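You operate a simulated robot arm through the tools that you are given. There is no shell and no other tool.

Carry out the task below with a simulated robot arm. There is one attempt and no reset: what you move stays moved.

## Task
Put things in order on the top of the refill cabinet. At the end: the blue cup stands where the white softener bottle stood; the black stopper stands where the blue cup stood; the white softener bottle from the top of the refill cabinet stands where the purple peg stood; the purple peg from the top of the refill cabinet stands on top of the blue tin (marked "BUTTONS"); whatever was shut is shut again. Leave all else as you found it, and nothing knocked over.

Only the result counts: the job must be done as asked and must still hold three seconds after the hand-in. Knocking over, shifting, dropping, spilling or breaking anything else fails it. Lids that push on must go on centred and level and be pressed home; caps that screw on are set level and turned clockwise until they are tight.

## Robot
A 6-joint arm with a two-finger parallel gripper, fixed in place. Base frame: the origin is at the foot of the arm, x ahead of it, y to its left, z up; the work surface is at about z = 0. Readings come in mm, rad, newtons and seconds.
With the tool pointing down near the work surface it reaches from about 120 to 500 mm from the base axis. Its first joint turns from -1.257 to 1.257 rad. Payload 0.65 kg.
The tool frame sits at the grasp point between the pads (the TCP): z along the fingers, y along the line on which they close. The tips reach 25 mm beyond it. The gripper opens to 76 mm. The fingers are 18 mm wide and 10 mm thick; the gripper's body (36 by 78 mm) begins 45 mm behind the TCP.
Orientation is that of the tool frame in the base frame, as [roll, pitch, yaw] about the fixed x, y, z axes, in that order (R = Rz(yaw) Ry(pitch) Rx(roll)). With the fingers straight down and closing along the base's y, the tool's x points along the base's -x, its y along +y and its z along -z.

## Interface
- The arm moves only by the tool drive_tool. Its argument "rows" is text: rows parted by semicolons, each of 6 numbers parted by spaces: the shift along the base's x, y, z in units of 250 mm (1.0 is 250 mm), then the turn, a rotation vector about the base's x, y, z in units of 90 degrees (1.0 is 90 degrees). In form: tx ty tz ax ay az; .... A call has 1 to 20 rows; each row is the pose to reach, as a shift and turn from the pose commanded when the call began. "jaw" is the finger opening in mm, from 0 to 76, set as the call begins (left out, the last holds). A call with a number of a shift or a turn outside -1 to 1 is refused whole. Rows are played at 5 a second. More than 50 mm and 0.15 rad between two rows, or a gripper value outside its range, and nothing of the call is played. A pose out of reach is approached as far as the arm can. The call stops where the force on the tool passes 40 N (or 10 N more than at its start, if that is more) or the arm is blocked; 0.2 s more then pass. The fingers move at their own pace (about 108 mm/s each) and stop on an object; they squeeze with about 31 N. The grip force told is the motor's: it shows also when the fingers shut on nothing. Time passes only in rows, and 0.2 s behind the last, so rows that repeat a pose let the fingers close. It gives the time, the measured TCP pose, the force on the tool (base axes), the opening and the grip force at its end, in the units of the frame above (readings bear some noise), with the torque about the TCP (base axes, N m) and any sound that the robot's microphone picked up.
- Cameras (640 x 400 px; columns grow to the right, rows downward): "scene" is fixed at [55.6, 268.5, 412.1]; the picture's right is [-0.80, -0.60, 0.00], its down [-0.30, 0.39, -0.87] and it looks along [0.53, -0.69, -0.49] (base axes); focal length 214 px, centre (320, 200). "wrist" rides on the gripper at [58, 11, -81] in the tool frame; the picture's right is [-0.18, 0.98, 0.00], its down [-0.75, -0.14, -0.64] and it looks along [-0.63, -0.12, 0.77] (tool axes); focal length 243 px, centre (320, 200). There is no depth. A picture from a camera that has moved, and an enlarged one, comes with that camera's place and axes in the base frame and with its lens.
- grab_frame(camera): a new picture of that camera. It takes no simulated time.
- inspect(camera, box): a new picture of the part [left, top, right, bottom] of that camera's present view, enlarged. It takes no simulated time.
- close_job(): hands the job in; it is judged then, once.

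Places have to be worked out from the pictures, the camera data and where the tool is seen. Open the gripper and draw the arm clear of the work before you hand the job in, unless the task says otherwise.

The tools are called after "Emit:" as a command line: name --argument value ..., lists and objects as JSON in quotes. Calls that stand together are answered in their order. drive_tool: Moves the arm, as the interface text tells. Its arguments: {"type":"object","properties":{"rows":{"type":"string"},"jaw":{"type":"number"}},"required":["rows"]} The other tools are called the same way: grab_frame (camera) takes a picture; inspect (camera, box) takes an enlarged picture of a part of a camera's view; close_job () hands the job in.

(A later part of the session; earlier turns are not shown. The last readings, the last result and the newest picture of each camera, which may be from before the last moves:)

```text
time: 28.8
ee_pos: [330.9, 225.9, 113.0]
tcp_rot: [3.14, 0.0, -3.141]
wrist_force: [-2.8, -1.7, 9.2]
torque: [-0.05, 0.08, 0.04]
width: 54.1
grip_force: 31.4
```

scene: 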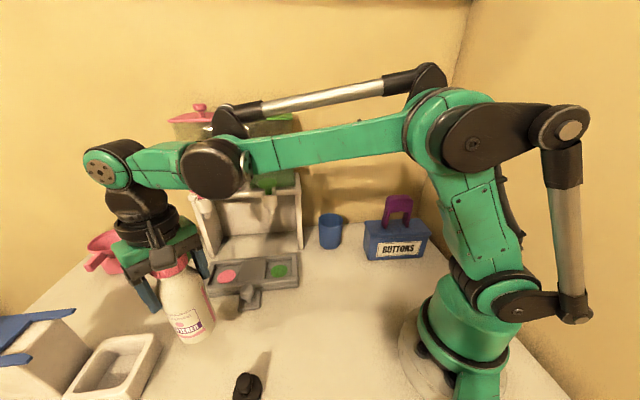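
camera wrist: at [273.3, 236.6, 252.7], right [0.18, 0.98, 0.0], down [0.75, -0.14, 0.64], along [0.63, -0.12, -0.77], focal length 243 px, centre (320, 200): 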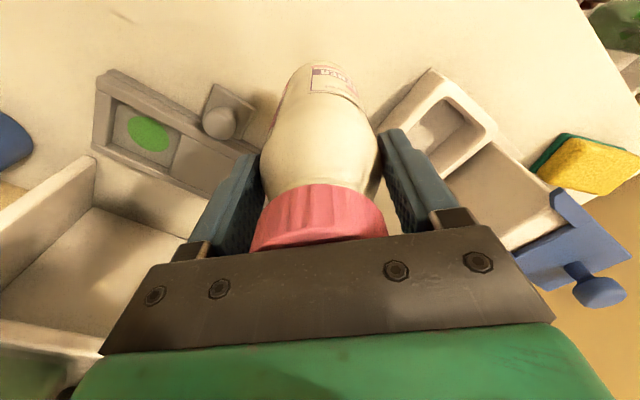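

The bottle is resting on the table with about 9 N. I'll release it.

Emit:
drive_tool --rows "0 0 0 0 0 0; 0 0 0 0 0 0; 0 0 0 0 0 0" --jaw 74

Emit:
grab_frame --camera "wrist"

Emit:
inspect --camera "scene" --box '[120, 240, 250, 380]'

```text
time: 29.6
ee_pos: [331.5, 225.3, 114.4]
tcp_rot: [3.14, 0.002, 3.14]
wrist_force: [-0.3, -0.5, 0.9]
torque: [0.0, 0.0, -0.03]
width: 74.0
grip_force: 0.1
```

```text
taken
camera wrist: at [273.3, 237.3, 193.0], right [0.18, 0.98, 0.0], down [0.75, -0.14, 0.64], along [0.63, -0.12, -0.77], focal length 243 px, centre (320, 200)
```

wrist: 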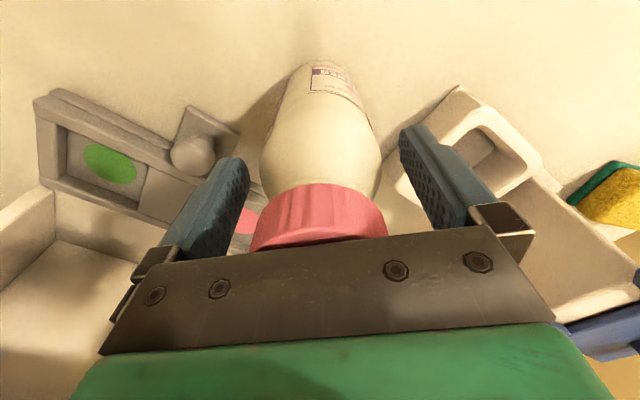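

```text
2.86 times, centred on (185, 310) of scene
camera zoom: at [55.6, 268.5, 412.1], right [-0.8, -0.6, 0.0], down [-0.3, 0.39, -0.87], along [0.53, -0.69, -0.49], focal length 613 px, centre (706, -114)
```

zoom: 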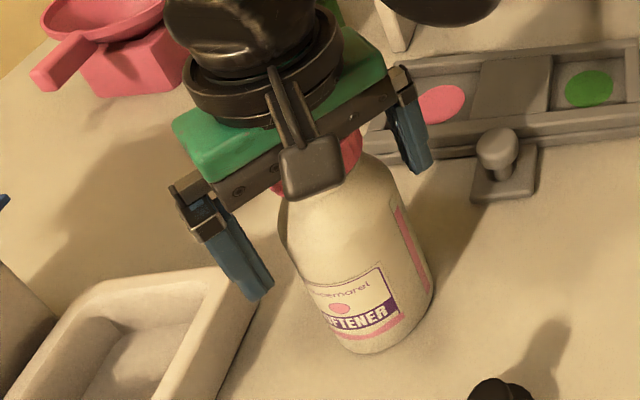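

The bottle stands at about (331, 226). I'll rise clear and swing toward the cup.

Emit:
drive_tool --rows "0 0 0.1 0 0 0; 0 0 0.28 0 0 0; 0 0 0.46 0 0 0; 0 0 0.58 0 0 0; -0.06 -0.15 0.58 0 0 0; -0.12 -0.3 0.58 0 0 0; -0.18 -0.45 0.58 0 0 0; -0.24 -0.6 0.58 0 0 0; -0.28 -0.75 0.58 0 0 0; -0.3 -0.9 0.58 0 0 0; -0.3 -0.9 0.58 0 0 0"

Emit:
drive_tool --rows "0 -0.16 0 0 0 0; 0 -0.32 0 0 0 0; 0.03 -0.46 -0.02 0 0 0; 0.06 -0.5 -0.05 0 0 0; 0.06 -0.5 -0.05 0 0 0"

Emit:
grab_frame --camera "wrist"

Emit:
grab_frame --camera "scene"

```text
time: 32.0
ee_pos: [256.9, -0.3, 258.4]
tcp_rot: [3.139, 0.002, 3.141]
wrist_force: [0.7, -0.1, 0.5]
torque: [-0.02, -0.01, 0.01]
width: 74.0
grip_force: 0.0
```

```text
time: 33.2
ee_pos: [273.0, -126.4, 244.9]
tcp_rot: [3.138, 0.002, 3.141]
wrist_force: [0.2, -0.7, 0.1]
torque: [0.01, 0.03, -0.03]
width: 74.0
grip_force: 0.1
```

```text
taken
camera wrist: at [214.3, -115.1, 325.3], right [0.18, 0.98, 0.0], down [0.75, -0.14, 0.64], along [0.63, -0.12, -0.77], focal length 243 px, centre (320, 200)
```

wrist: 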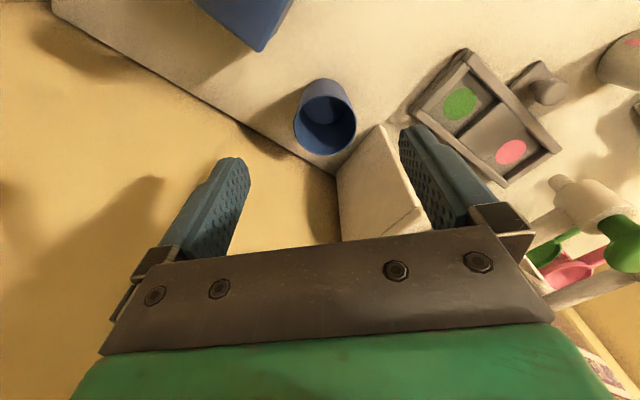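

```text
taken
```

scene: 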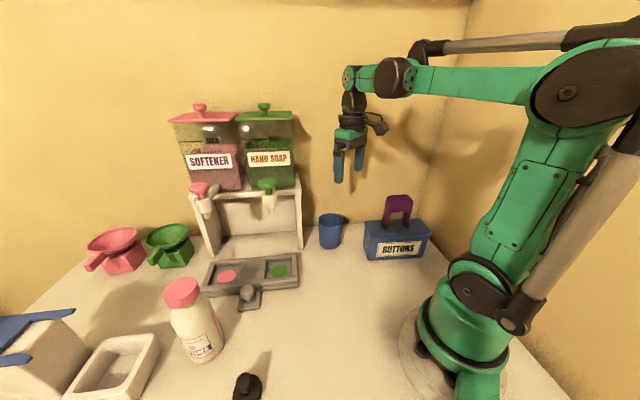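

Emit:
inspect --camera "wrist" --box '[250, 50, 450, 250]'

Emit:
inspect --camera "scene" --box '[270, 160, 380, 270]'

```text
2.00 times, centred on (350, 150) of wrist
camera zoom: at [214.3, -115.1, 325.3], right [0.18, 0.98, 0.0], down [0.75, -0.14, 0.64], along [0.63, -0.12, -0.77], focal length 485 px, centre (260, 300)
```

zoom: 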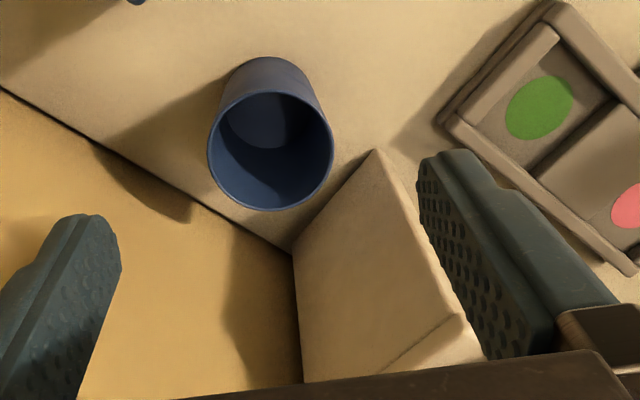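

```text
3.64 times, centred on (325, 215) of scene
camera zoom: at [55.6, 268.5, 412.1], right [-0.8, -0.6, 0.0], down [-0.3, 0.39, -0.87], along [0.53, -0.69, -0.49], focal length 780 px, centre (302, 146)
```

zoom: 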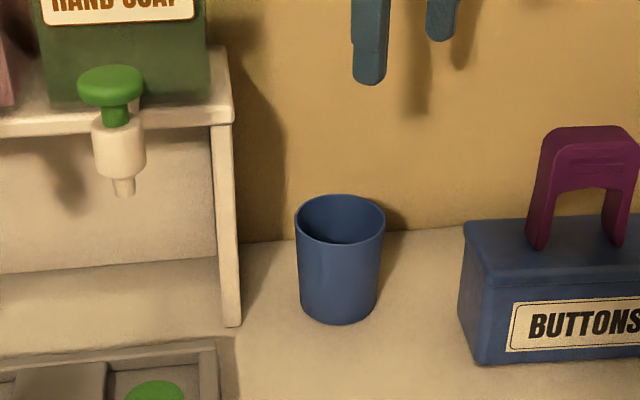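

Combining two wrist views puts the cup's rim centre at about (317.5, -128.5), with height about 77 and rim diameter about 66. The stand's side is about 80 mm away. I'll move above at z=160 to refine.

Emit:
drive_tool --rows "0.09 -0.005 -0.06 0 0 0; 0.18 -0.01 -0.16 0 0 0; 0.18 -0.01 -0.26 0 0 0; 0.18 -0.01 -0.34 0 0 0; 0.18 -0.01 -0.34 0 0 0" --jaw 76

Emit:
grab_frame --camera "wrist"

Emit:
inspect --camera "scene" --box '[270, 140, 400, 270]'

```text
time: 34.4
ee_pos: [317.2, -127.5, 159.2]
tcp_rot: [3.139, 0.002, 3.141]
wrist_force: [-0.3, -0.6, -0.6]
torque: [0.04, 0.0, -0.03]
width: 76.1
grip_force: 0.1
```

```text
taken
camera wrist: at [258.5, -116.1, 238.5], right [0.18, 0.98, 0.0], down [0.75, -0.14, 0.64], along [0.63, -0.12, -0.77], focal length 243 px, centre (320, 200)
```

wrist: 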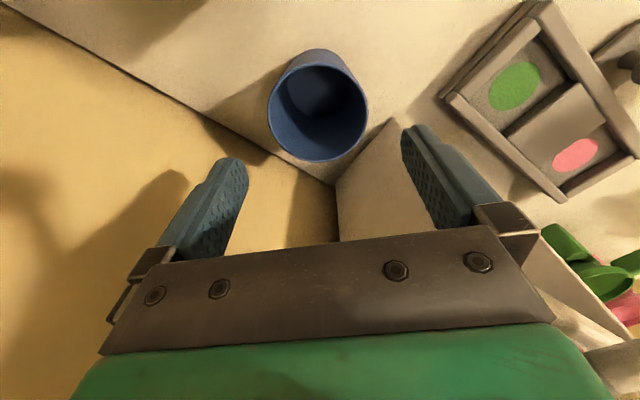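

```text
3.08 times, centred on (335, 205) of scene
camera zoom: at [55.6, 268.5, 412.1], right [-0.8, -0.6, 0.0], down [-0.3, 0.39, -0.87], along [0.53, -0.69, -0.49], focal length 660 px, centre (274, 185)
```

zoom: 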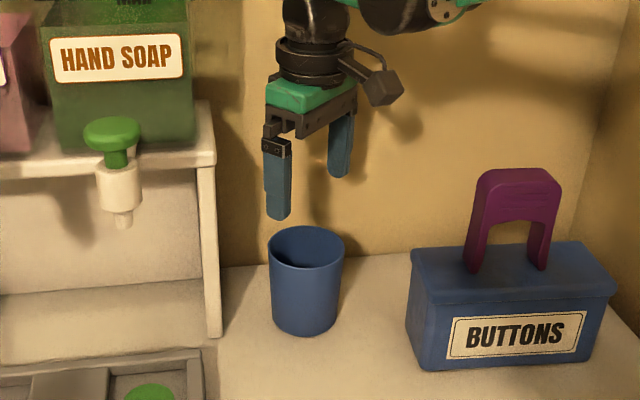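

Emit:
inspect --camera "wrist" --box '[250, 30, 390, 180]'

```text
2.67 times, centred on (320, 105) of wrist
camera zoom: at [258.5, -116.1, 238.5], right [0.18, 0.98, 0.0], down [0.75, -0.14, 0.64], along [0.63, -0.12, -0.77], focal length 647 px, centre (320, 453)
```

zoom: 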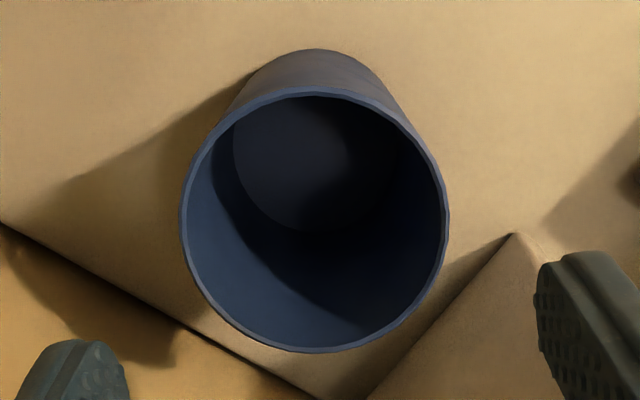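

The refined cup centre is about (320.3, -128.6) with a rim of about 67 mm, so there is about 4.5 mm clearance per side. I'll correct and come down to just above the rim for a check.

Emit:
drive_tool --rows "0.013 -0.006 -0.06 0 0 0; 0.013 -0.006 -0.14 0 0 0; 0.013 -0.006 -0.19 0 0 0; 0.013 -0.006 -0.19 0 0 0"

Emit:
grab_frame --camera "wrist"

Emit:
inspect --camera "scene" --box '[280, 170, 380, 270]'

```text
time: 35.4
ee_pos: [319.9, -127.7, 111.5]
tcp_rot: [3.14, 0.004, 3.141]
wrist_force: [0.5, -0.7, 0.1]
torque: [0.0, 0.01, 0.0]
width: 75.9
grip_force: 0.2
```

```text
taken
camera wrist: at [261.2, -116.8, 192.0], right [0.18, 0.98, 0.0], down [0.75, -0.14, 0.64], along [0.63, -0.12, -0.77], focal length 243 px, centre (320, 200)
```

wrist: 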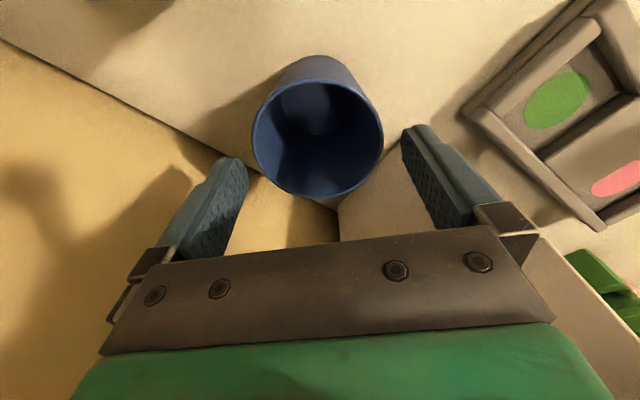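

```text
4.00 times, centred on (330, 220) of scene
camera zoom: at [55.6, 268.5, 412.1], right [-0.8, -0.6, 0.0], down [-0.3, 0.39, -0.87], along [0.53, -0.69, -0.49], focal length 858 px, centre (280, 120)
```

zoom: 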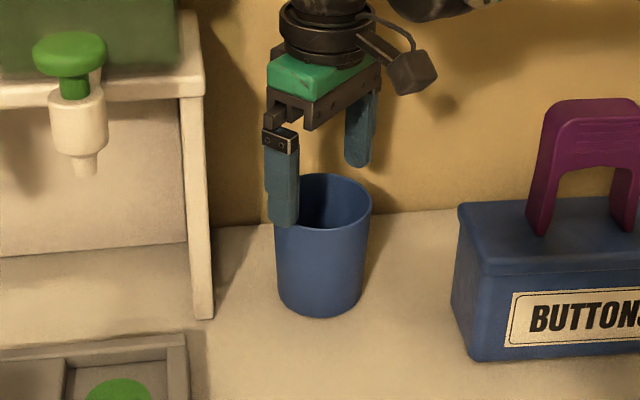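

The cup is within about 1 mm of the jaw's centre line. I'll descend around it slowly.

Emit:
drive_tool --rows "0 -0.004 -0.04 0 0 0; 0 -0.004 -0.08 0 0 0; 0 -0.004 -0.12 0 0 0; 0 -0.004 -0.16 0 0 0; 0 -0.004 -0.19 0 0 0; 0 -0.004 -0.22 0 0 0; 0 -0.004 -0.22 0 0 0"

Emit:
grab_frame --camera "wrist"

Emit:
inspect --camera "scene" --box '[280, 170, 380, 270]'

```text
time: 37.0
ee_pos: [320.4, -128.3, 58.2]
tcp_rot: [3.141, 0.002, 3.141]
wrist_force: [-0.5, 0.3, -0.3]
torque: [-0.01, 0.01, 0.0]
width: 75.8
grip_force: 0.0
```

```text
taken
camera wrist: at [261.6, -117.5, 138.0], right [0.18, 0.98, 0.0], down [0.75, -0.14, 0.64], along [0.63, -0.12, -0.77], focal length 243 px, centre (320, 200)
```

wrist: 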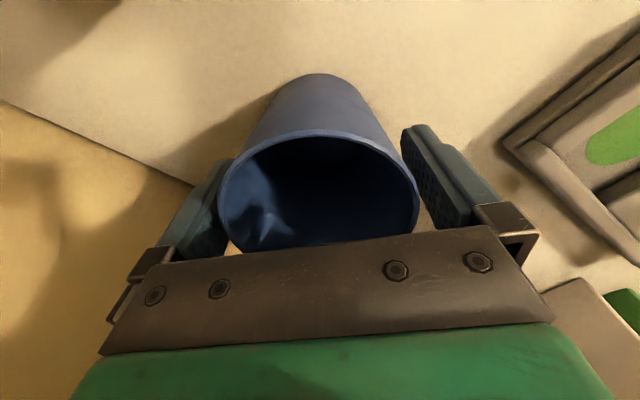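

```text
4.00 times, centred on (330, 220) of scene
camera zoom: at [55.6, 268.5, 412.1], right [-0.8, -0.6, 0.0], down [-0.3, 0.39, -0.87], along [0.53, -0.69, -0.49], focal length 858 px, centre (280, 120)
```

zoom: 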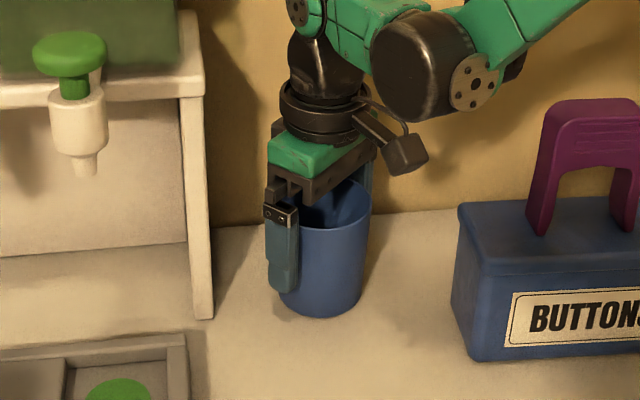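

The cup is straddled cleanly without contact, so I'll close.

Emit:
drive_tool --rows "0 0 0 0 0 0; 0 0 0 0 0 0; 0 0 0 0 0 0" --jaw 50

Emit:
grab_frame --camera "wrist"

Emit:
drive_tool --rows "0 0 0.02 0 0 0; 0 0 0.06 0 0 0; 0 0 0.1 0 0 0; 0 0 0.1 0 0 0"

Emit:
grab_frame --camera "wrist"

Emit:
inspect --camera "scene" --box '[280, 170, 380, 270]'

```text
time: 37.8
ee_pos: [318.8, -128.8, 58.7]
tcp_rot: [3.14, 0.002, -3.142]
wrist_force: [-0.2, -0.4, 0.1]
torque: [0.0, 0.01, 0.01]
width: 66.4
grip_force: 31.1
```

```text
taken
camera wrist: at [261.6, -117.5, 138.1], right [0.18, 0.98, 0.0], down [0.75, -0.14, 0.64], along [0.63, -0.12, -0.77], focal length 243 px, centre (320, 200)
```

wrist: 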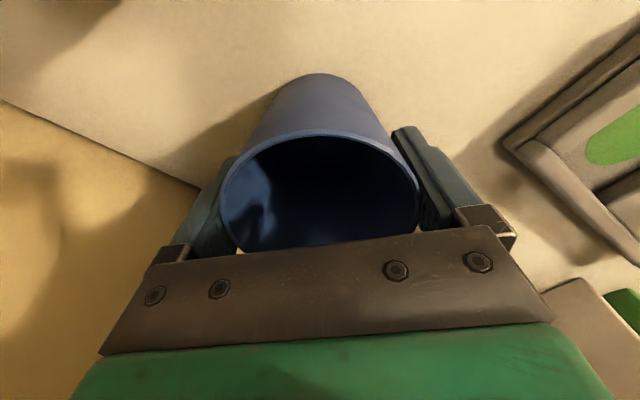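

```text
time: 38.8
ee_pos: [320.2, -128.8, 84.5]
tcp_rot: [3.14, 0.002, 3.141]
wrist_force: [0.0, -0.4, -1.2]
torque: [0.01, -0.01, 0.01]
width: 66.5
grip_force: 31.3
```

```text
taken
camera wrist: at [261.9, -117.5, 163.7], right [0.18, 0.98, 0.0], down [0.75, -0.14, 0.64], along [0.63, -0.12, -0.77], focal length 243 px, centre (320, 200)
```

wrist: 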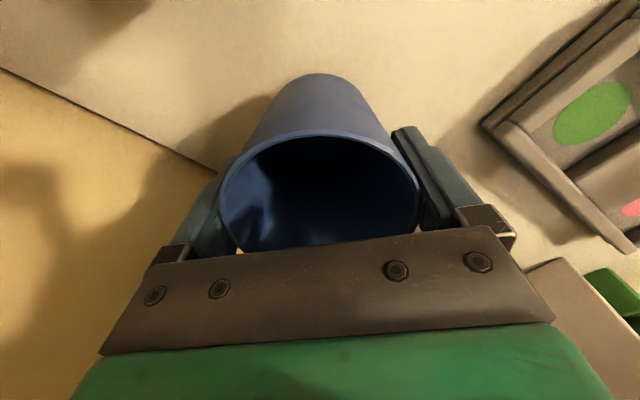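

```text
4.00 times, centred on (330, 220) of scene
camera zoom: at [55.6, 268.5, 412.1], right [-0.8, -0.6, 0.0], down [-0.3, 0.39, -0.87], along [0.53, -0.69, -0.49], focal length 858 px, centre (280, 120)
```

zoom: 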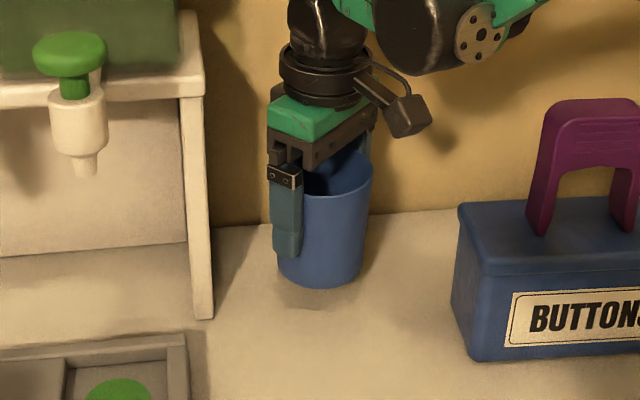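

The cup is held firmly and lifted. Its original centre was about (320.5, -128.5). I'll carry it high and inward toward the bottle's old spot (176.5, 125.6).

Emit:
drive_tool --rows "0 0 0.12 0 0 0; 0 0 0.26 0 0 0; 0 0 0.35 0 0 0; -0.06 0.08 0.35 0 0 0; -0.13 0.18 0.35 0 0 0; -0.2 0.28 0.35 0 0 0; -0.26 0.38 0.35 0 0 0; -0.32 0.46 0.35 0 0 0; -0.36 0.514 0.35 0 0 0; -0.36 0.514 0.35 0 0 0"

Emit:
drive_tool --rows "-0.04 0.1 0 0 0 0; -0.08 0.2 0 0 0 0; -0.13 0.3 0 0 0 0; -0.17 0.4 0 0 0 0; -0.2 0.46 0 0 0 0; -0.215 0.502 0 0 0 0; -0.215 0.502 0 0 0 0"

Emit:
grab_frame --camera "wrist"

Emit:
grab_frame --camera "scene"

```text
time: 41.0
ee_pos: [229.6, -3.1, 171.3]
tcp_rot: [3.139, 0.002, 3.141]
wrist_force: [0.7, 0.1, -0.2]
torque: [-0.01, -0.01, -0.01]
width: 66.3
grip_force: 30.8
```

```text
time: 42.6
ee_pos: [174.5, 125.0, 172.2]
tcp_rot: [3.14, 0.004, -3.14]
wrist_force: [-0.1, 0.2, -0.1]
torque: [0.01, -0.01, -0.04]
width: 66.1
grip_force: 30.9
```

```text
taken
camera wrist: at [116.6, 136.2, 250.1], right [0.18, 0.98, 0.0], down [0.75, -0.14, 0.64], along [0.63, -0.12, -0.77], focal length 243 px, centre (320, 200)
```

wrist: 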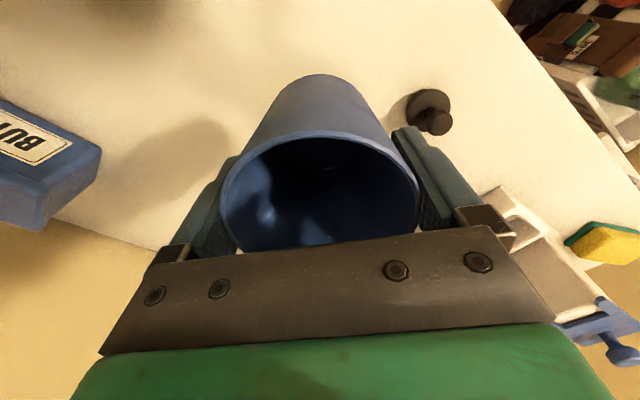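

```text
taken
```

scene: 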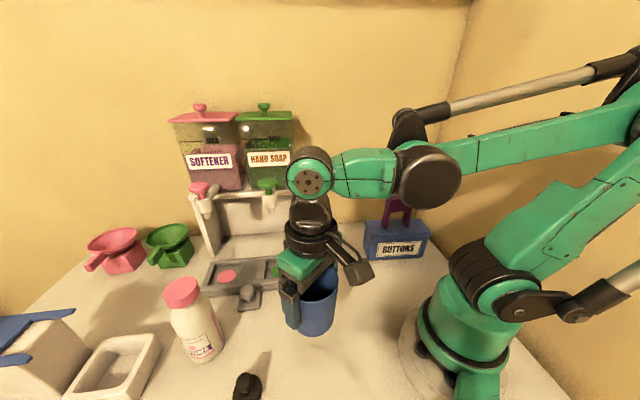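

I'll make a small correction and descend about 110 mm.

Emit:
drive_tool --rows "0.003 0.002 -0.12 0 0 0; 0.003 0.002 -0.25 0 0 0; 0.003 0.002 -0.35 0 0 0; 0.003 0.002 -0.41 0 0 0; 0.003 0.002 -0.435 0 0 0; 0.003 0.002 -0.442 0 0 0; 0.003 0.002 -0.442 0 0 0"

Emit:
grab_frame --camera "wrist"

Emit:
inspect --camera "scene" --box '[250, 260, 390, 390]'

```text
time: 44.2
ee_pos: [176.3, 126.8, 62.0]
tcp_rot: [3.14, 0.003, 3.141]
wrist_force: [0.3, 0.2, -0.5]
torque: [-0.02, 0.02, 0.0]
width: 66.3
grip_force: 30.9
```

```text
taken
camera wrist: at [118.0, 137.8, 140.2], right [0.18, 0.98, 0.0], down [0.75, -0.14, 0.64], along [0.63, -0.12, -0.77], focal length 243 px, centre (320, 200)
```

wrist: 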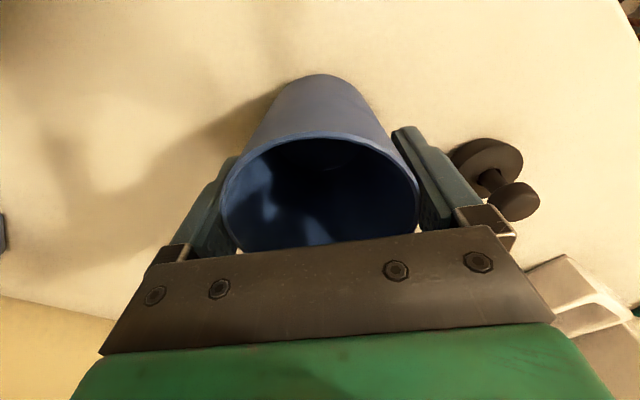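

```text
3.08 times, centred on (320, 325) of scene
camera zoom: at [55.6, 268.5, 412.1], right [-0.8, -0.6, 0.0], down [-0.3, 0.39, -0.87], along [0.53, -0.69, -0.49], focal length 660 px, centre (320, -185)
```

zoom: 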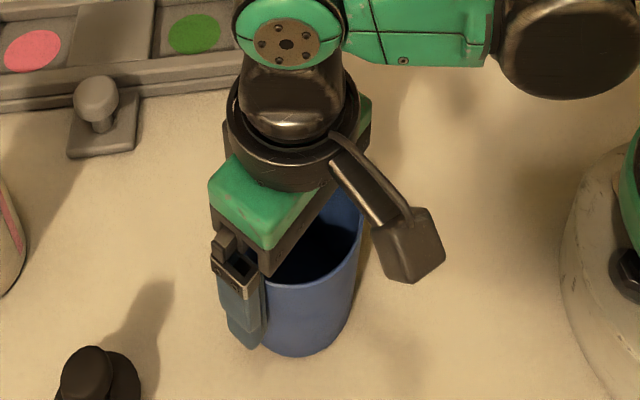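

The camera position shows I'm 1.6 mm high in y compared with the bottle's grasp. I'll correct that and settle the last 2 mm.

Emit:
drive_tool --rows "0 -0.006 0 0 0 0; 0 -0.006 -0.006 0 0 0; 0 -0.006 -0.007 0 0 0; 0 -0.006 -0.007 0 0 0"

Emit:
grab_frame --camera "wrist"

```text
time: 45.2
ee_pos: [175.5, 125.0, 59.6]
tcp_rot: [3.139, 0.001, 3.141]
wrist_force: [0.3, -1.0, 0.6]
torque: [0.05, 0.0, 0.01]
width: 66.4
grip_force: 30.8
```

```text
taken
camera wrist: at [118.2, 135.9, 138.0], right [0.18, 0.98, 0.0], down [0.75, -0.14, 0.64], along [0.63, -0.12, -0.77], focal length 243 px, centre (320, 200)
```

wrist: 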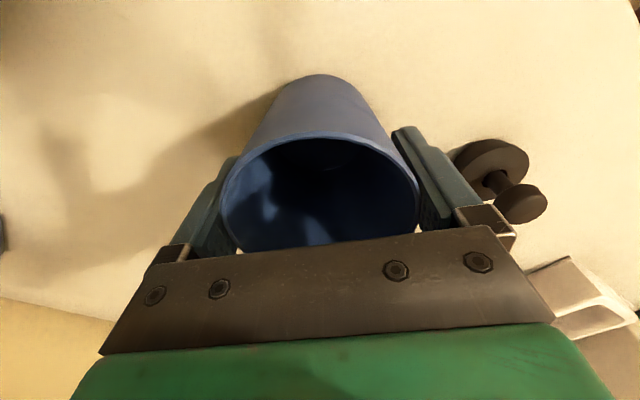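

Emit:
drive_tool --rows "0 0 -0.002 0 0 0; 0 0 -0.002 0 0 0"

```text
time: 45.8
ee_pos: [176.2, 124.1, 57.6]
tcp_rot: [3.139, 0.0, -3.141]
wrist_force: [0.8, 0.4, 26.3]
torque: [0.01, -0.03, -0.04]
width: 66.4
grip_force: 31.2
```

Contact shows 26 N, so I'll ease off a quarter millimetre and release.

Emit:
drive_tool --rows "0 0 0.0013 0 0 0; 0 0 0.0013 0 0 0"

Emit:
drive_tool --rows "0 0 0 0 0 0; 0 0 0 0 0 0; 0 0 0 0 0 0" --jaw 76

Emit:
grab_frame --camera "wrist"

```text
time: 46.4
ee_pos: [176.5, 124.0, 58.6]
tcp_rot: [3.14, 0.002, -3.141]
wrist_force: [-0.1, -0.5, -1.1]
torque: [-0.05, 0.0, 0.0]
width: 66.2
grip_force: 30.9
```

```text
time: 47.2
ee_pos: [176.9, 124.4, 58.6]
tcp_rot: [3.139, 0.0, 3.141]
wrist_force: [1.0, 0.5, -0.1]
torque: [-0.01, 0.03, 0.05]
width: 76.1
grip_force: 0.0
```

```text
taken
camera wrist: at [118.2, 135.6, 137.9], right [0.18, 0.98, 0.0], down [0.75, -0.14, 0.64], along [0.63, -0.12, -0.77], focal length 243 px, centre (320, 200)
```

wrist: 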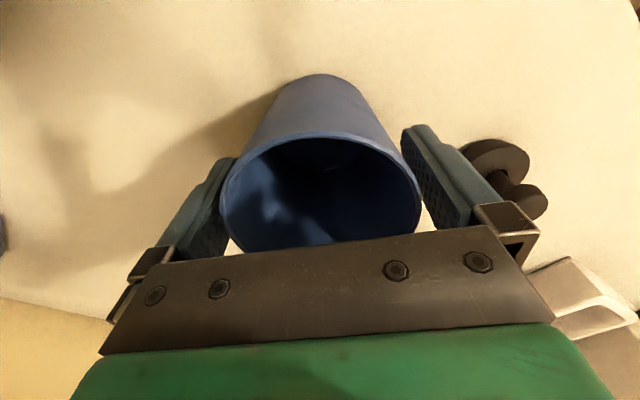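

The cup is freed and standing at about (176.5, 125). I'll rise straight up, then move toward the stopper.

Emit:
drive_tool --rows "0 0 0.06 0 0 0; 0 0 0.14 0 0 0; 0 0 0.25 0 0 0; 0 0 0.4 0 0 0; 0 0 0.56 0 0 0; 0.03 0.13 0.56 0 0 0; 0.06 0.26 0.5 0 0 0; 0.1 0.38 0.46 0 0 0; 0.1 0.38 0.46 0 0 0" --jaw 76

Emit:
grab_frame --camera "wrist"

Emit:
grab_frame --camera "scene"

```text
time: 49.2
ee_pos: [201.8, 220.4, 173.4]
tcp_rot: [3.139, 0.002, 3.141]
wrist_force: [0.3, -0.3, 0.3]
torque: [0.01, -0.01, 0.03]
width: 76.2
grip_force: 0.0
```

```text
taken
camera wrist: at [143.0, 231.4, 252.4], right [0.18, 0.98, 0.0], down [0.75, -0.14, 0.64], along [0.63, -0.12, -0.77], focal length 243 px, centre (320, 200)
```

wrist: 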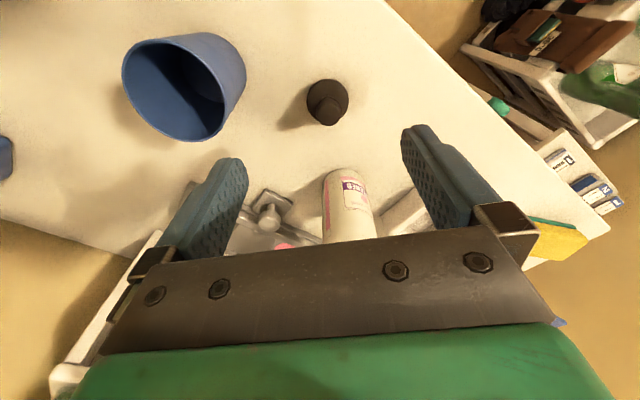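

```text
taken
```

scene: 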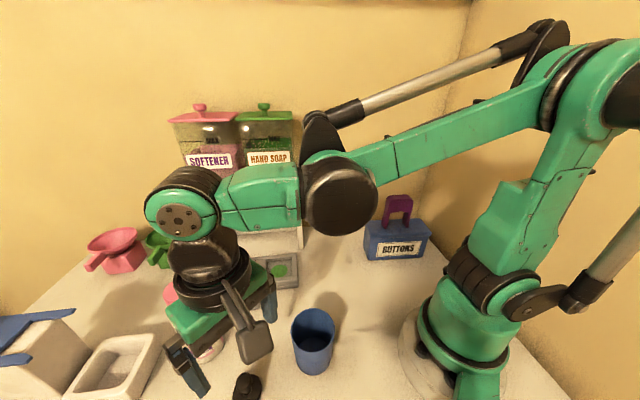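

Emit:
inspect --camera "wrist" --box '[280, 60, 380, 150]'

```text
4.44 times, centred on (330, 105) of wrist
camera zoom: at [143.0, 231.4, 252.4], right [0.18, 0.98, 0.0], down [0.75, -0.14, 0.64], along [0.63, -0.12, -0.77], focal length 1078 px, centre (276, 622)
```

zoom: 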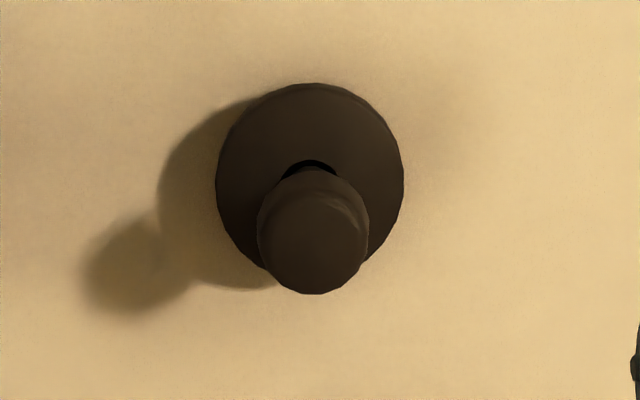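

The stopper's disc is centred at about (221.5, 224.6) with diameter about 42. Its knob is about 22 mm across, with its top around z≈43. I'll move above and lower partway for a closer look.

Emit:
drive_tool --rows "0.04 0.008 -0.06 0 0 0; 0.08 0.017 -0.16 0 0 0; 0.08 0.017 -0.25 0 0 0; 0.08 0.017 -0.3 0 0 0; 0.08 0.017 -0.3 0 0 0" --jaw 44

Emit:
grab_frame --camera "wrist"

Emit:
inspect --camera "wrist" --box '[260, 90, 380, 210]'

Emit:
inspect --camera "scene" --box '[180, 300, 300, 400]'

```text
time: 50.4
ee_pos: [220.8, 222.1, 97.7]
tcp_rot: [3.14, 0.003, -3.141]
wrist_force: [-0.4, -0.3, 0.1]
torque: [-0.02, 0.0, -0.02]
width: 44.1
grip_force: 0.0
```

```text
taken
camera wrist: at [162.8, 234.4, 177.3], right [0.18, 0.98, 0.0], down [0.75, -0.14, 0.64], along [0.63, -0.12, -0.77], focal length 243 px, centre (320, 200)
```

wrist: 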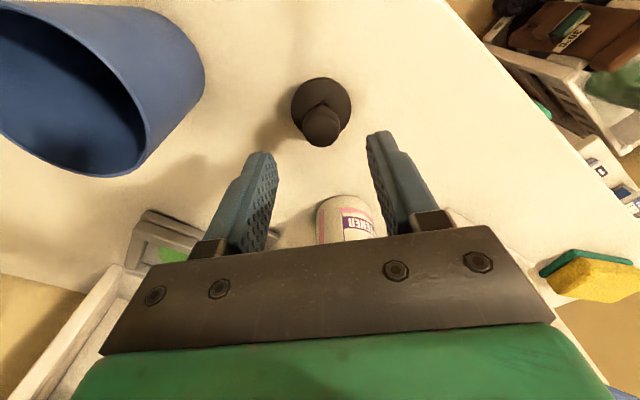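

```text
3.33 times, centred on (320, 150) of wrist
camera zoom: at [162.8, 234.4, 177.3], right [0.18, 0.98, 0.0], down [0.75, -0.14, 0.64], along [0.63, -0.12, -0.77], focal length 809 px, centre (320, 367)
```

zoom: 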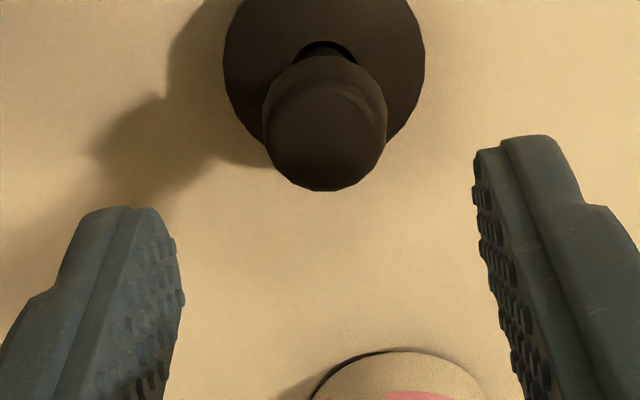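

```text
4.00 times, centred on (240, 350) of scene
camera zoom: at [55.6, 268.5, 412.1], right [-0.8, -0.6, 0.0], down [-0.3, 0.39, -0.87], along [0.53, -0.69, -0.49], focal length 858 px, centre (640, -400)
```

zoom: 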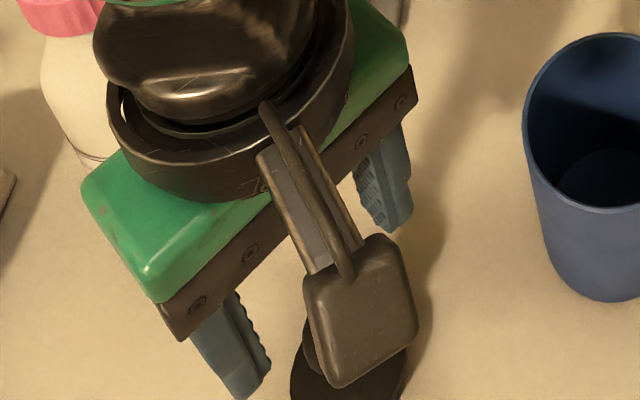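

The stopper is confirmed at (221.4, 224.7) with its knob top at z≈44. I'll go down to TCP z≈41, keeping the tips about 16 above the table and clear of the disc.

Emit:
drive_tool --rows "0 0.005 -0.06 0 0 0; 0 0.005 -0.12 0 0 0; 0 0.005 -0.17 0 0 0; 0 0.005 -0.2 0 0 0; 0 0.005 -0.22 0 0 0; 0 0.005 -0.22 0 0 0"

Emit:
grab_frame --camera "wrist"

```text
time: 51.8
ee_pos: [220.7, 224.9, 43.3]
tcp_rot: [3.14, 0.002, -3.141]
wrist_force: [-0.3, 0.3, 0.2]
torque: [0.0, 0.01, -0.02]
width: 44.1
grip_force: 0.0
```

```text
taken
camera wrist: at [163.0, 235.9, 122.3], right [0.18, 0.98, 0.0], down [0.75, -0.14, 0.64], along [0.63, -0.12, -0.77], focal length 243 px, centre (320, 200)
```

wrist: 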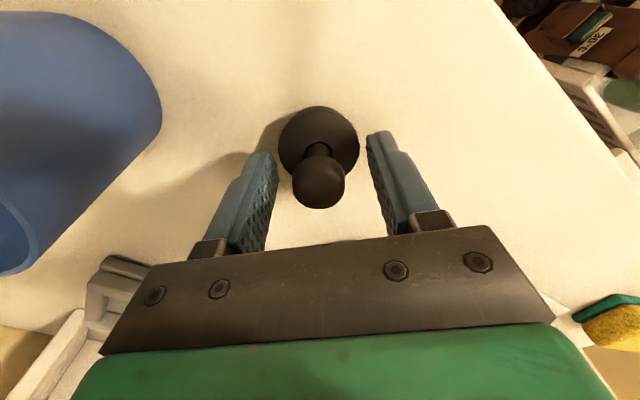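

Alignment is good. I'll go 3 mm lower for a fuller pad contact and close on the knob.

Emit:
drive_tool --rows "0 0 -0.012 0 0 0; 0 0 -0.012 0 0 0"

Emit:
drive_tool --rows "0 0 0 0 0 0; 0 0 0 0 0 0; 0 0 0 0 0 0" --jaw 10

Emit:
grab_frame --camera "wrist"

Emit:
drive_tool --rows "0 0 0.02 0 0 0; 0 0 0.06 0 0 0; 0 0 0.12 0 0 0; 0 0 0.12 0 0 0"

Emit:
grab_frame --camera "wrist"

```text
time: 52.4
ee_pos: [220.5, 224.2, 40.5]
tcp_rot: [3.138, 0.002, -3.141]
wrist_force: [0.2, 0.2, 0.0]
torque: [0.0, -0.03, 0.01]
width: 43.8
grip_force: 0.0
```

```text
time: 53.2
ee_pos: [221.0, 226.0, 40.3]
tcp_rot: [3.14, 0.002, -3.142]
wrist_force: [-0.2, 0.1, 1.1]
torque: [0.02, 0.03, 0.02]
width: 38.1
grip_force: 31.3
```

```text
taken
camera wrist: at [162.9, 235.6, 119.3], right [0.18, 0.98, 0.0], down [0.75, -0.14, 0.64], along [0.63, -0.12, -0.77], focal length 243 px, centre (320, 200)
```

wrist: 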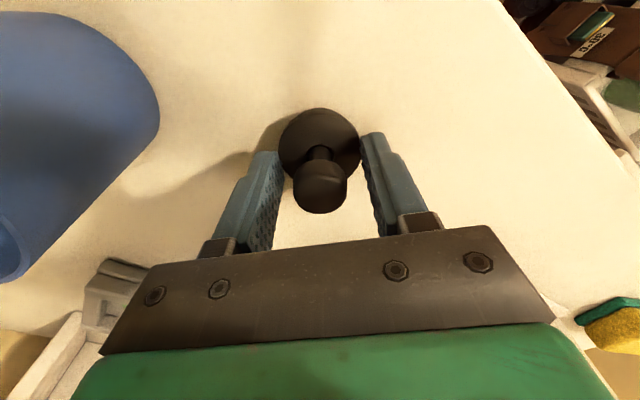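

```text
time: 54.2
ee_pos: [221.0, 224.2, 71.0]
tcp_rot: [-3.141, 0.003, -3.141]
wrist_force: [0.6, 0.4, -0.9]
torque: [-0.01, 0.0, 0.0]
width: 38.1
grip_force: 30.8
```

```text
taken
camera wrist: at [162.4, 235.3, 150.1], right [0.18, 0.98, 0.0], down [0.75, -0.14, 0.64], along [0.63, -0.12, -0.77], focal length 243 px, centre (320, 200)
```

wrist: 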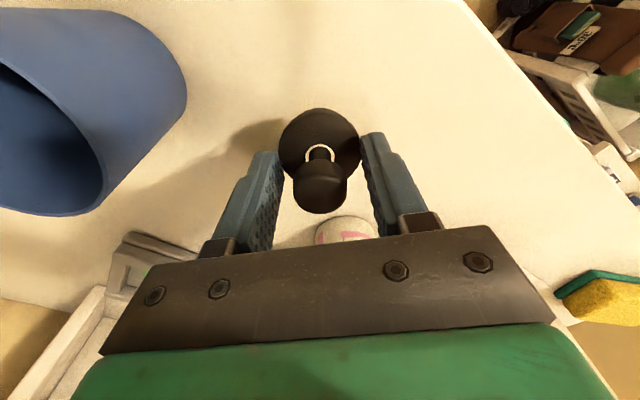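

The fingers closed at 38 mm, so the tips gripped the stopper's disc or body edge rather than the knob. It lifted with them. I'll look closer.

Emit:
inspect --camera "wrist" --box '[260, 90, 390, 230]'

Emit:
inspect --camera "scene" --box '[180, 290, 300, 400]'

```text
2.86 times, centred on (325, 160) of wrist
camera zoom: at [162.4, 235.3, 150.1], right [0.18, 0.98, 0.0], down [0.75, -0.14, 0.64], along [0.63, -0.12, -0.77], focal length 693 px, centre (306, 314)
```

zoom: 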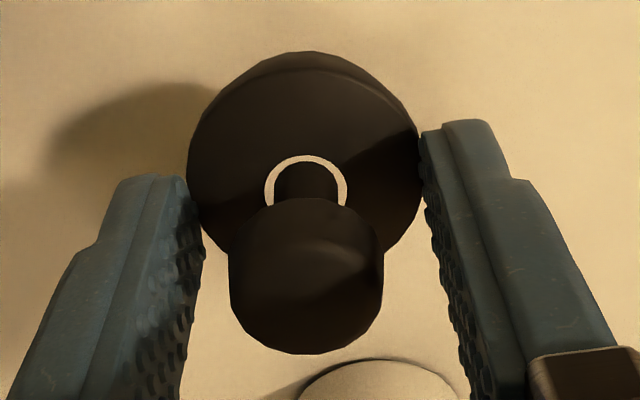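

```text
3.64 times, centred on (240, 345) of scene
camera zoom: at [55.6, 268.5, 412.1], right [-0.8, -0.6, 0.0], down [-0.3, 0.39, -0.87], along [0.53, -0.69, -0.49], focal length 780 px, centre (611, -327)
```

zoom: 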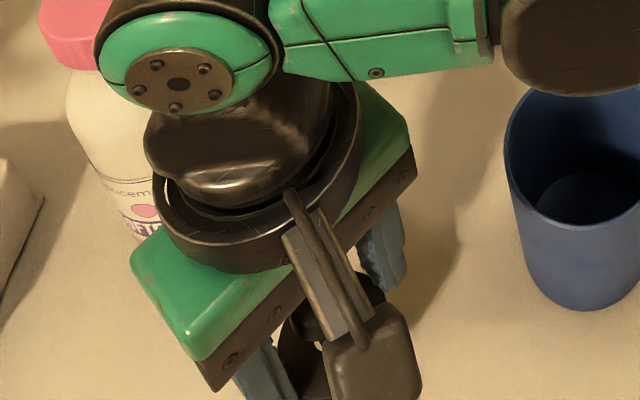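

The stopper is one rigid piece held steadily by its rim, with its centre at the TCP. I'll carry it high and inward along the earlier cup route.

Emit:
drive_tool --rows "0 0 0.1 0 0 0; 0 0 0.22 0 0 0; 0 0 0.34 0 0 0; 0.006 -0.11 0.36 0 0 0; 0.012 -0.23 0.36 0 0 0; 0.018 -0.36 0.36 0 0 0; 0.024 -0.49 0.36 0 0 0; 0.03 -0.62 0.36 0 0 0; 0.033 -0.74 0.36 0 0 0; 0.036 -0.84 0.36 0 0 0; 0.036 -0.897 0.36 0 0 0; 0.036 -0.897 0.36 0 0 0"

Emit:
grab_frame --camera "wrist"

```text
time: 56.8
ee_pos: [230.3, 1.3, 159.3]
tcp_rot: [3.141, 0.001, -3.141]
wrist_force: [-0.7, 0.3, 0.0]
torque: [0.0, -0.03, 0.03]
width: 38.3
grip_force: 31.2
```

```text
taken
camera wrist: at [172.4, 12.5, 239.6], right [0.18, 0.98, 0.0], down [0.75, -0.14, 0.64], along [0.63, -0.12, -0.77], focal length 243 px, centre (320, 200)
```

wrist: 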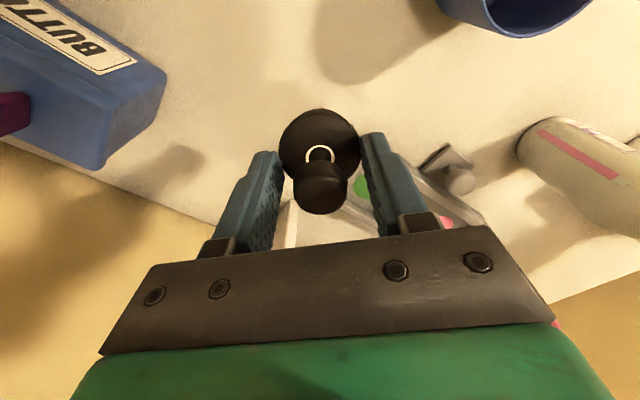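

The stopper is steady in the grip. I'll move over the cup's old spot.

Emit:
drive_tool --rows "0.05 -0.07 0 0 0 0; 0.11 -0.15 0 0 0 0; 0.17 -0.24 0 0 0 0; 0.23 -0.33 0 0 0 0; 0.29 -0.42 0 0 0 0; 0.33 -0.48 0 0 0 0; 0.359 -0.52 0 0 0 0; 0.359 -0.52 0 0 0 0; 0.359 -0.52 0 0 0 0"

Emit:
grab_frame --camera "wrist"

Emit:
grab_frame --camera "scene"

```text
time: 58.8
ee_pos: [319.5, -130.3, 159.3]
tcp_rot: [3.139, 0.002, 3.138]
wrist_force: [-0.2, -0.1, -0.3]
torque: [-0.04, 0.03, -0.01]
width: 38.1
grip_force: 31.2
```

```text
taken
camera wrist: at [262.4, -119.1, 238.6], right [0.18, 0.98, 0.0], down [0.75, -0.14, 0.64], along [0.63, -0.12, -0.77], focal length 243 px, centre (320, 200)
```

wrist: 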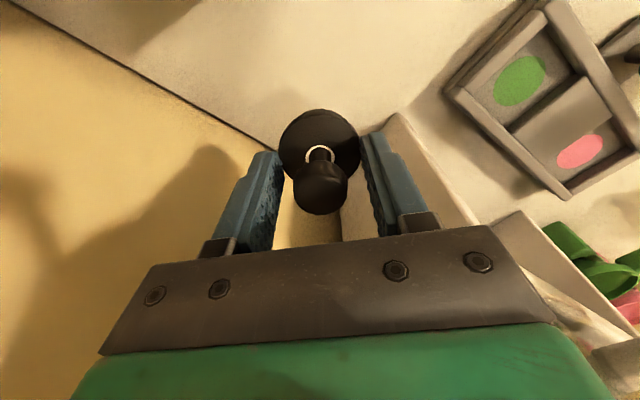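

```text
taken
```

scene: 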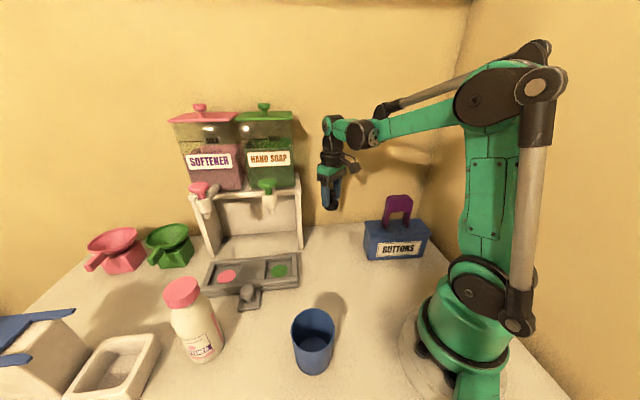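

The camera reference from the cup grasp was (261.7, -117.5), so I'll shift y by +1.6 mm and descend about 117 mm.

Emit:
drive_tool --rows "0 0.006 -0.12 0 0 0; 0 0.006 -0.25 0 0 0; 0 0.006 -0.36 0 0 0; 0 0.006 -0.43 0 0 0; 0 0.006 -0.455 0 0 0; 0 0.006 -0.468 0 0 0; 0 0.006 -0.468 0 0 0"

Emit:
grab_frame --camera "wrist"

Emit:
inspect --camera "scene" --box '[280, 170, 380, 270]'

```text
time: 60.4
ee_pos: [321.3, -127.7, 42.9]
tcp_rot: [3.138, 0.002, -3.141]
wrist_force: [-0.1, -0.8, -0.6]
torque: [0.01, -0.02, -0.04]
width: 38.4
grip_force: 30.6
```

```text
taken
camera wrist: at [262.4, -116.8, 122.5], right [0.18, 0.98, 0.0], down [0.75, -0.14, 0.64], along [0.63, -0.12, -0.77], focal length 243 px, centre (320, 200)
```

wrist: 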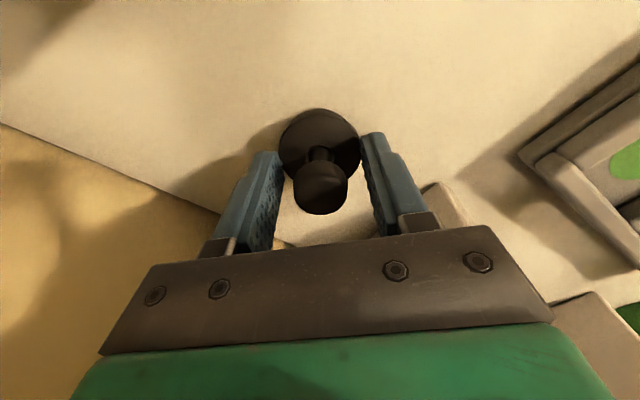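

```text
4.00 times, centred on (330, 220) of scene
camera zoom: at [55.6, 268.5, 412.1], right [-0.8, -0.6, 0.0], down [-0.3, 0.39, -0.87], along [0.53, -0.69, -0.49], focal length 858 px, centre (280, 120)
```

zoom: 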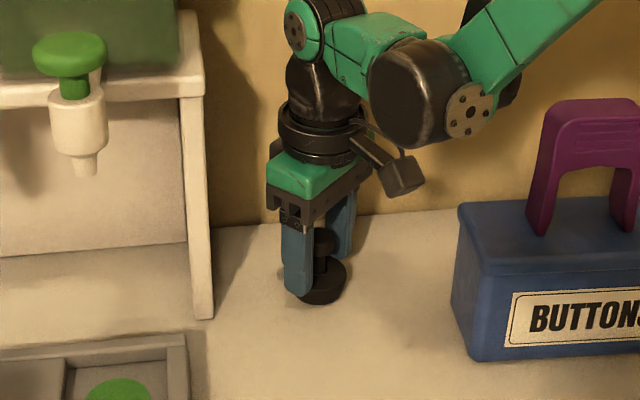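

Emit:
drive_tool --rows "-0.001 -0.003 -0.006 0 0 0; -0.001 -0.003 -0.011 0 0 0; -0.001 -0.003 -0.011 0 0 0"

Emit:
drive_tool --rows "0 0 -0.002 0 0 0; 0 0 -0.002 0 0 0"

Emit:
grab_frame --camera "wrist"

```text
time: 61.2
ee_pos: [320.4, -128.0, 39.8]
tcp_rot: [3.141, 0.002, -3.141]
wrist_force: [-0.5, 0.0, -0.4]
torque: [0.04, 0.05, 0.0]
width: 38.2
grip_force: 30.8
```

```text
time: 61.8
ee_pos: [321.4, -128.2, 39.9]
tcp_rot: [3.14, 0.002, 3.14]
wrist_force: [0.4, 0.2, 3.8]
torque: [0.05, -0.03, -0.01]
width: 38.2
grip_force: 31.3
```

```text
taken
camera wrist: at [262.6, -117.8, 119.1], right [0.18, 0.98, 0.0], down [0.75, -0.14, 0.64], along [0.63, -0.12, -0.77], focal length 243 px, centre (320, 200)
```

wrist: 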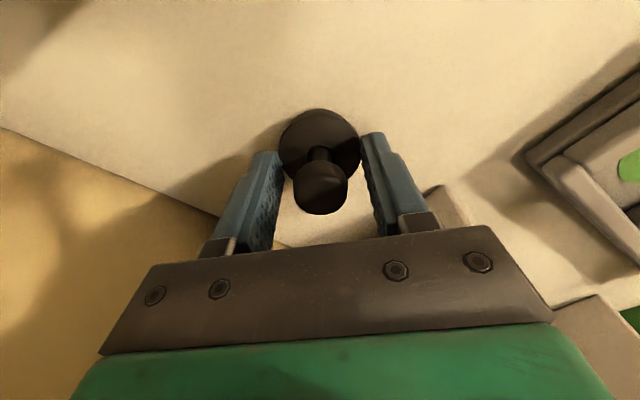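

The stopper has light contact (3.8 N) at about (321, -128.7), so I'll release.

Emit:
drive_tool --rows "0 0 0 0 0 0; 0 0 0 0 0 0; 0 0 0 0 0 0" --jaw 60

Emit:
drive_tool --rows "0 0 0.06 0 0 0; 0 0 0.16 0 0 0; 0 0 0.3 0 0 0; 0 0 0.46 0 0 0; 0 0 0.6 0 0 0; 0 0 0.6 0 0 0"

Emit:
grab_frame --camera "wrist"

Emit:
grab_frame --camera "scene"

```text
time: 62.6
ee_pos: [322.5, -129.0, 39.3]
tcp_rot: [3.14, 0.004, 3.14]
wrist_force: [0.6, 0.0, -0.2]
torque: [-0.02, -0.01, 0.0]
width: 59.8
grip_force: 0.2
```

```text
time: 64.0
ee_pos: [321.5, -129.1, 189.6]
tcp_rot: [3.139, 0.001, 3.141]
wrist_force: [0.3, -0.3, -0.3]
torque: [-0.02, 0.01, 0.0]
width: 59.9
grip_force: 0.1
```

```text
taken
camera wrist: at [262.2, -118.3, 269.2], right [0.18, 0.98, 0.0], down [0.75, -0.14, 0.64], along [0.63, -0.12, -0.77], focal length 243 px, centre (320, 200)
```

wrist: 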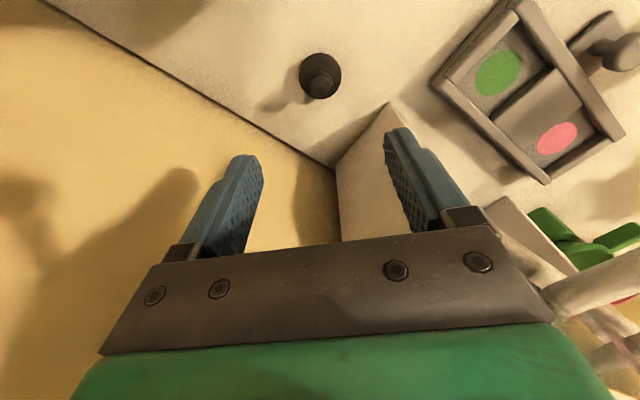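

```text
taken
```

scene: 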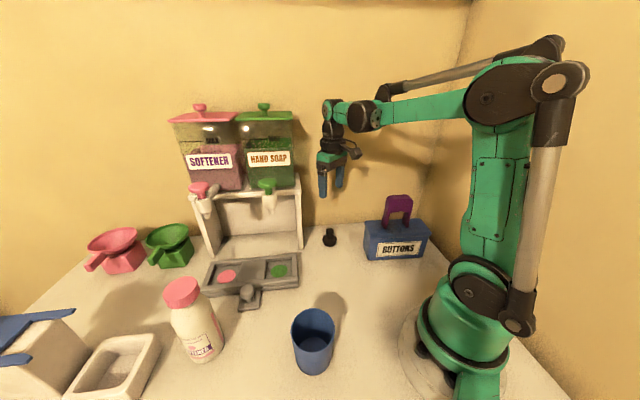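

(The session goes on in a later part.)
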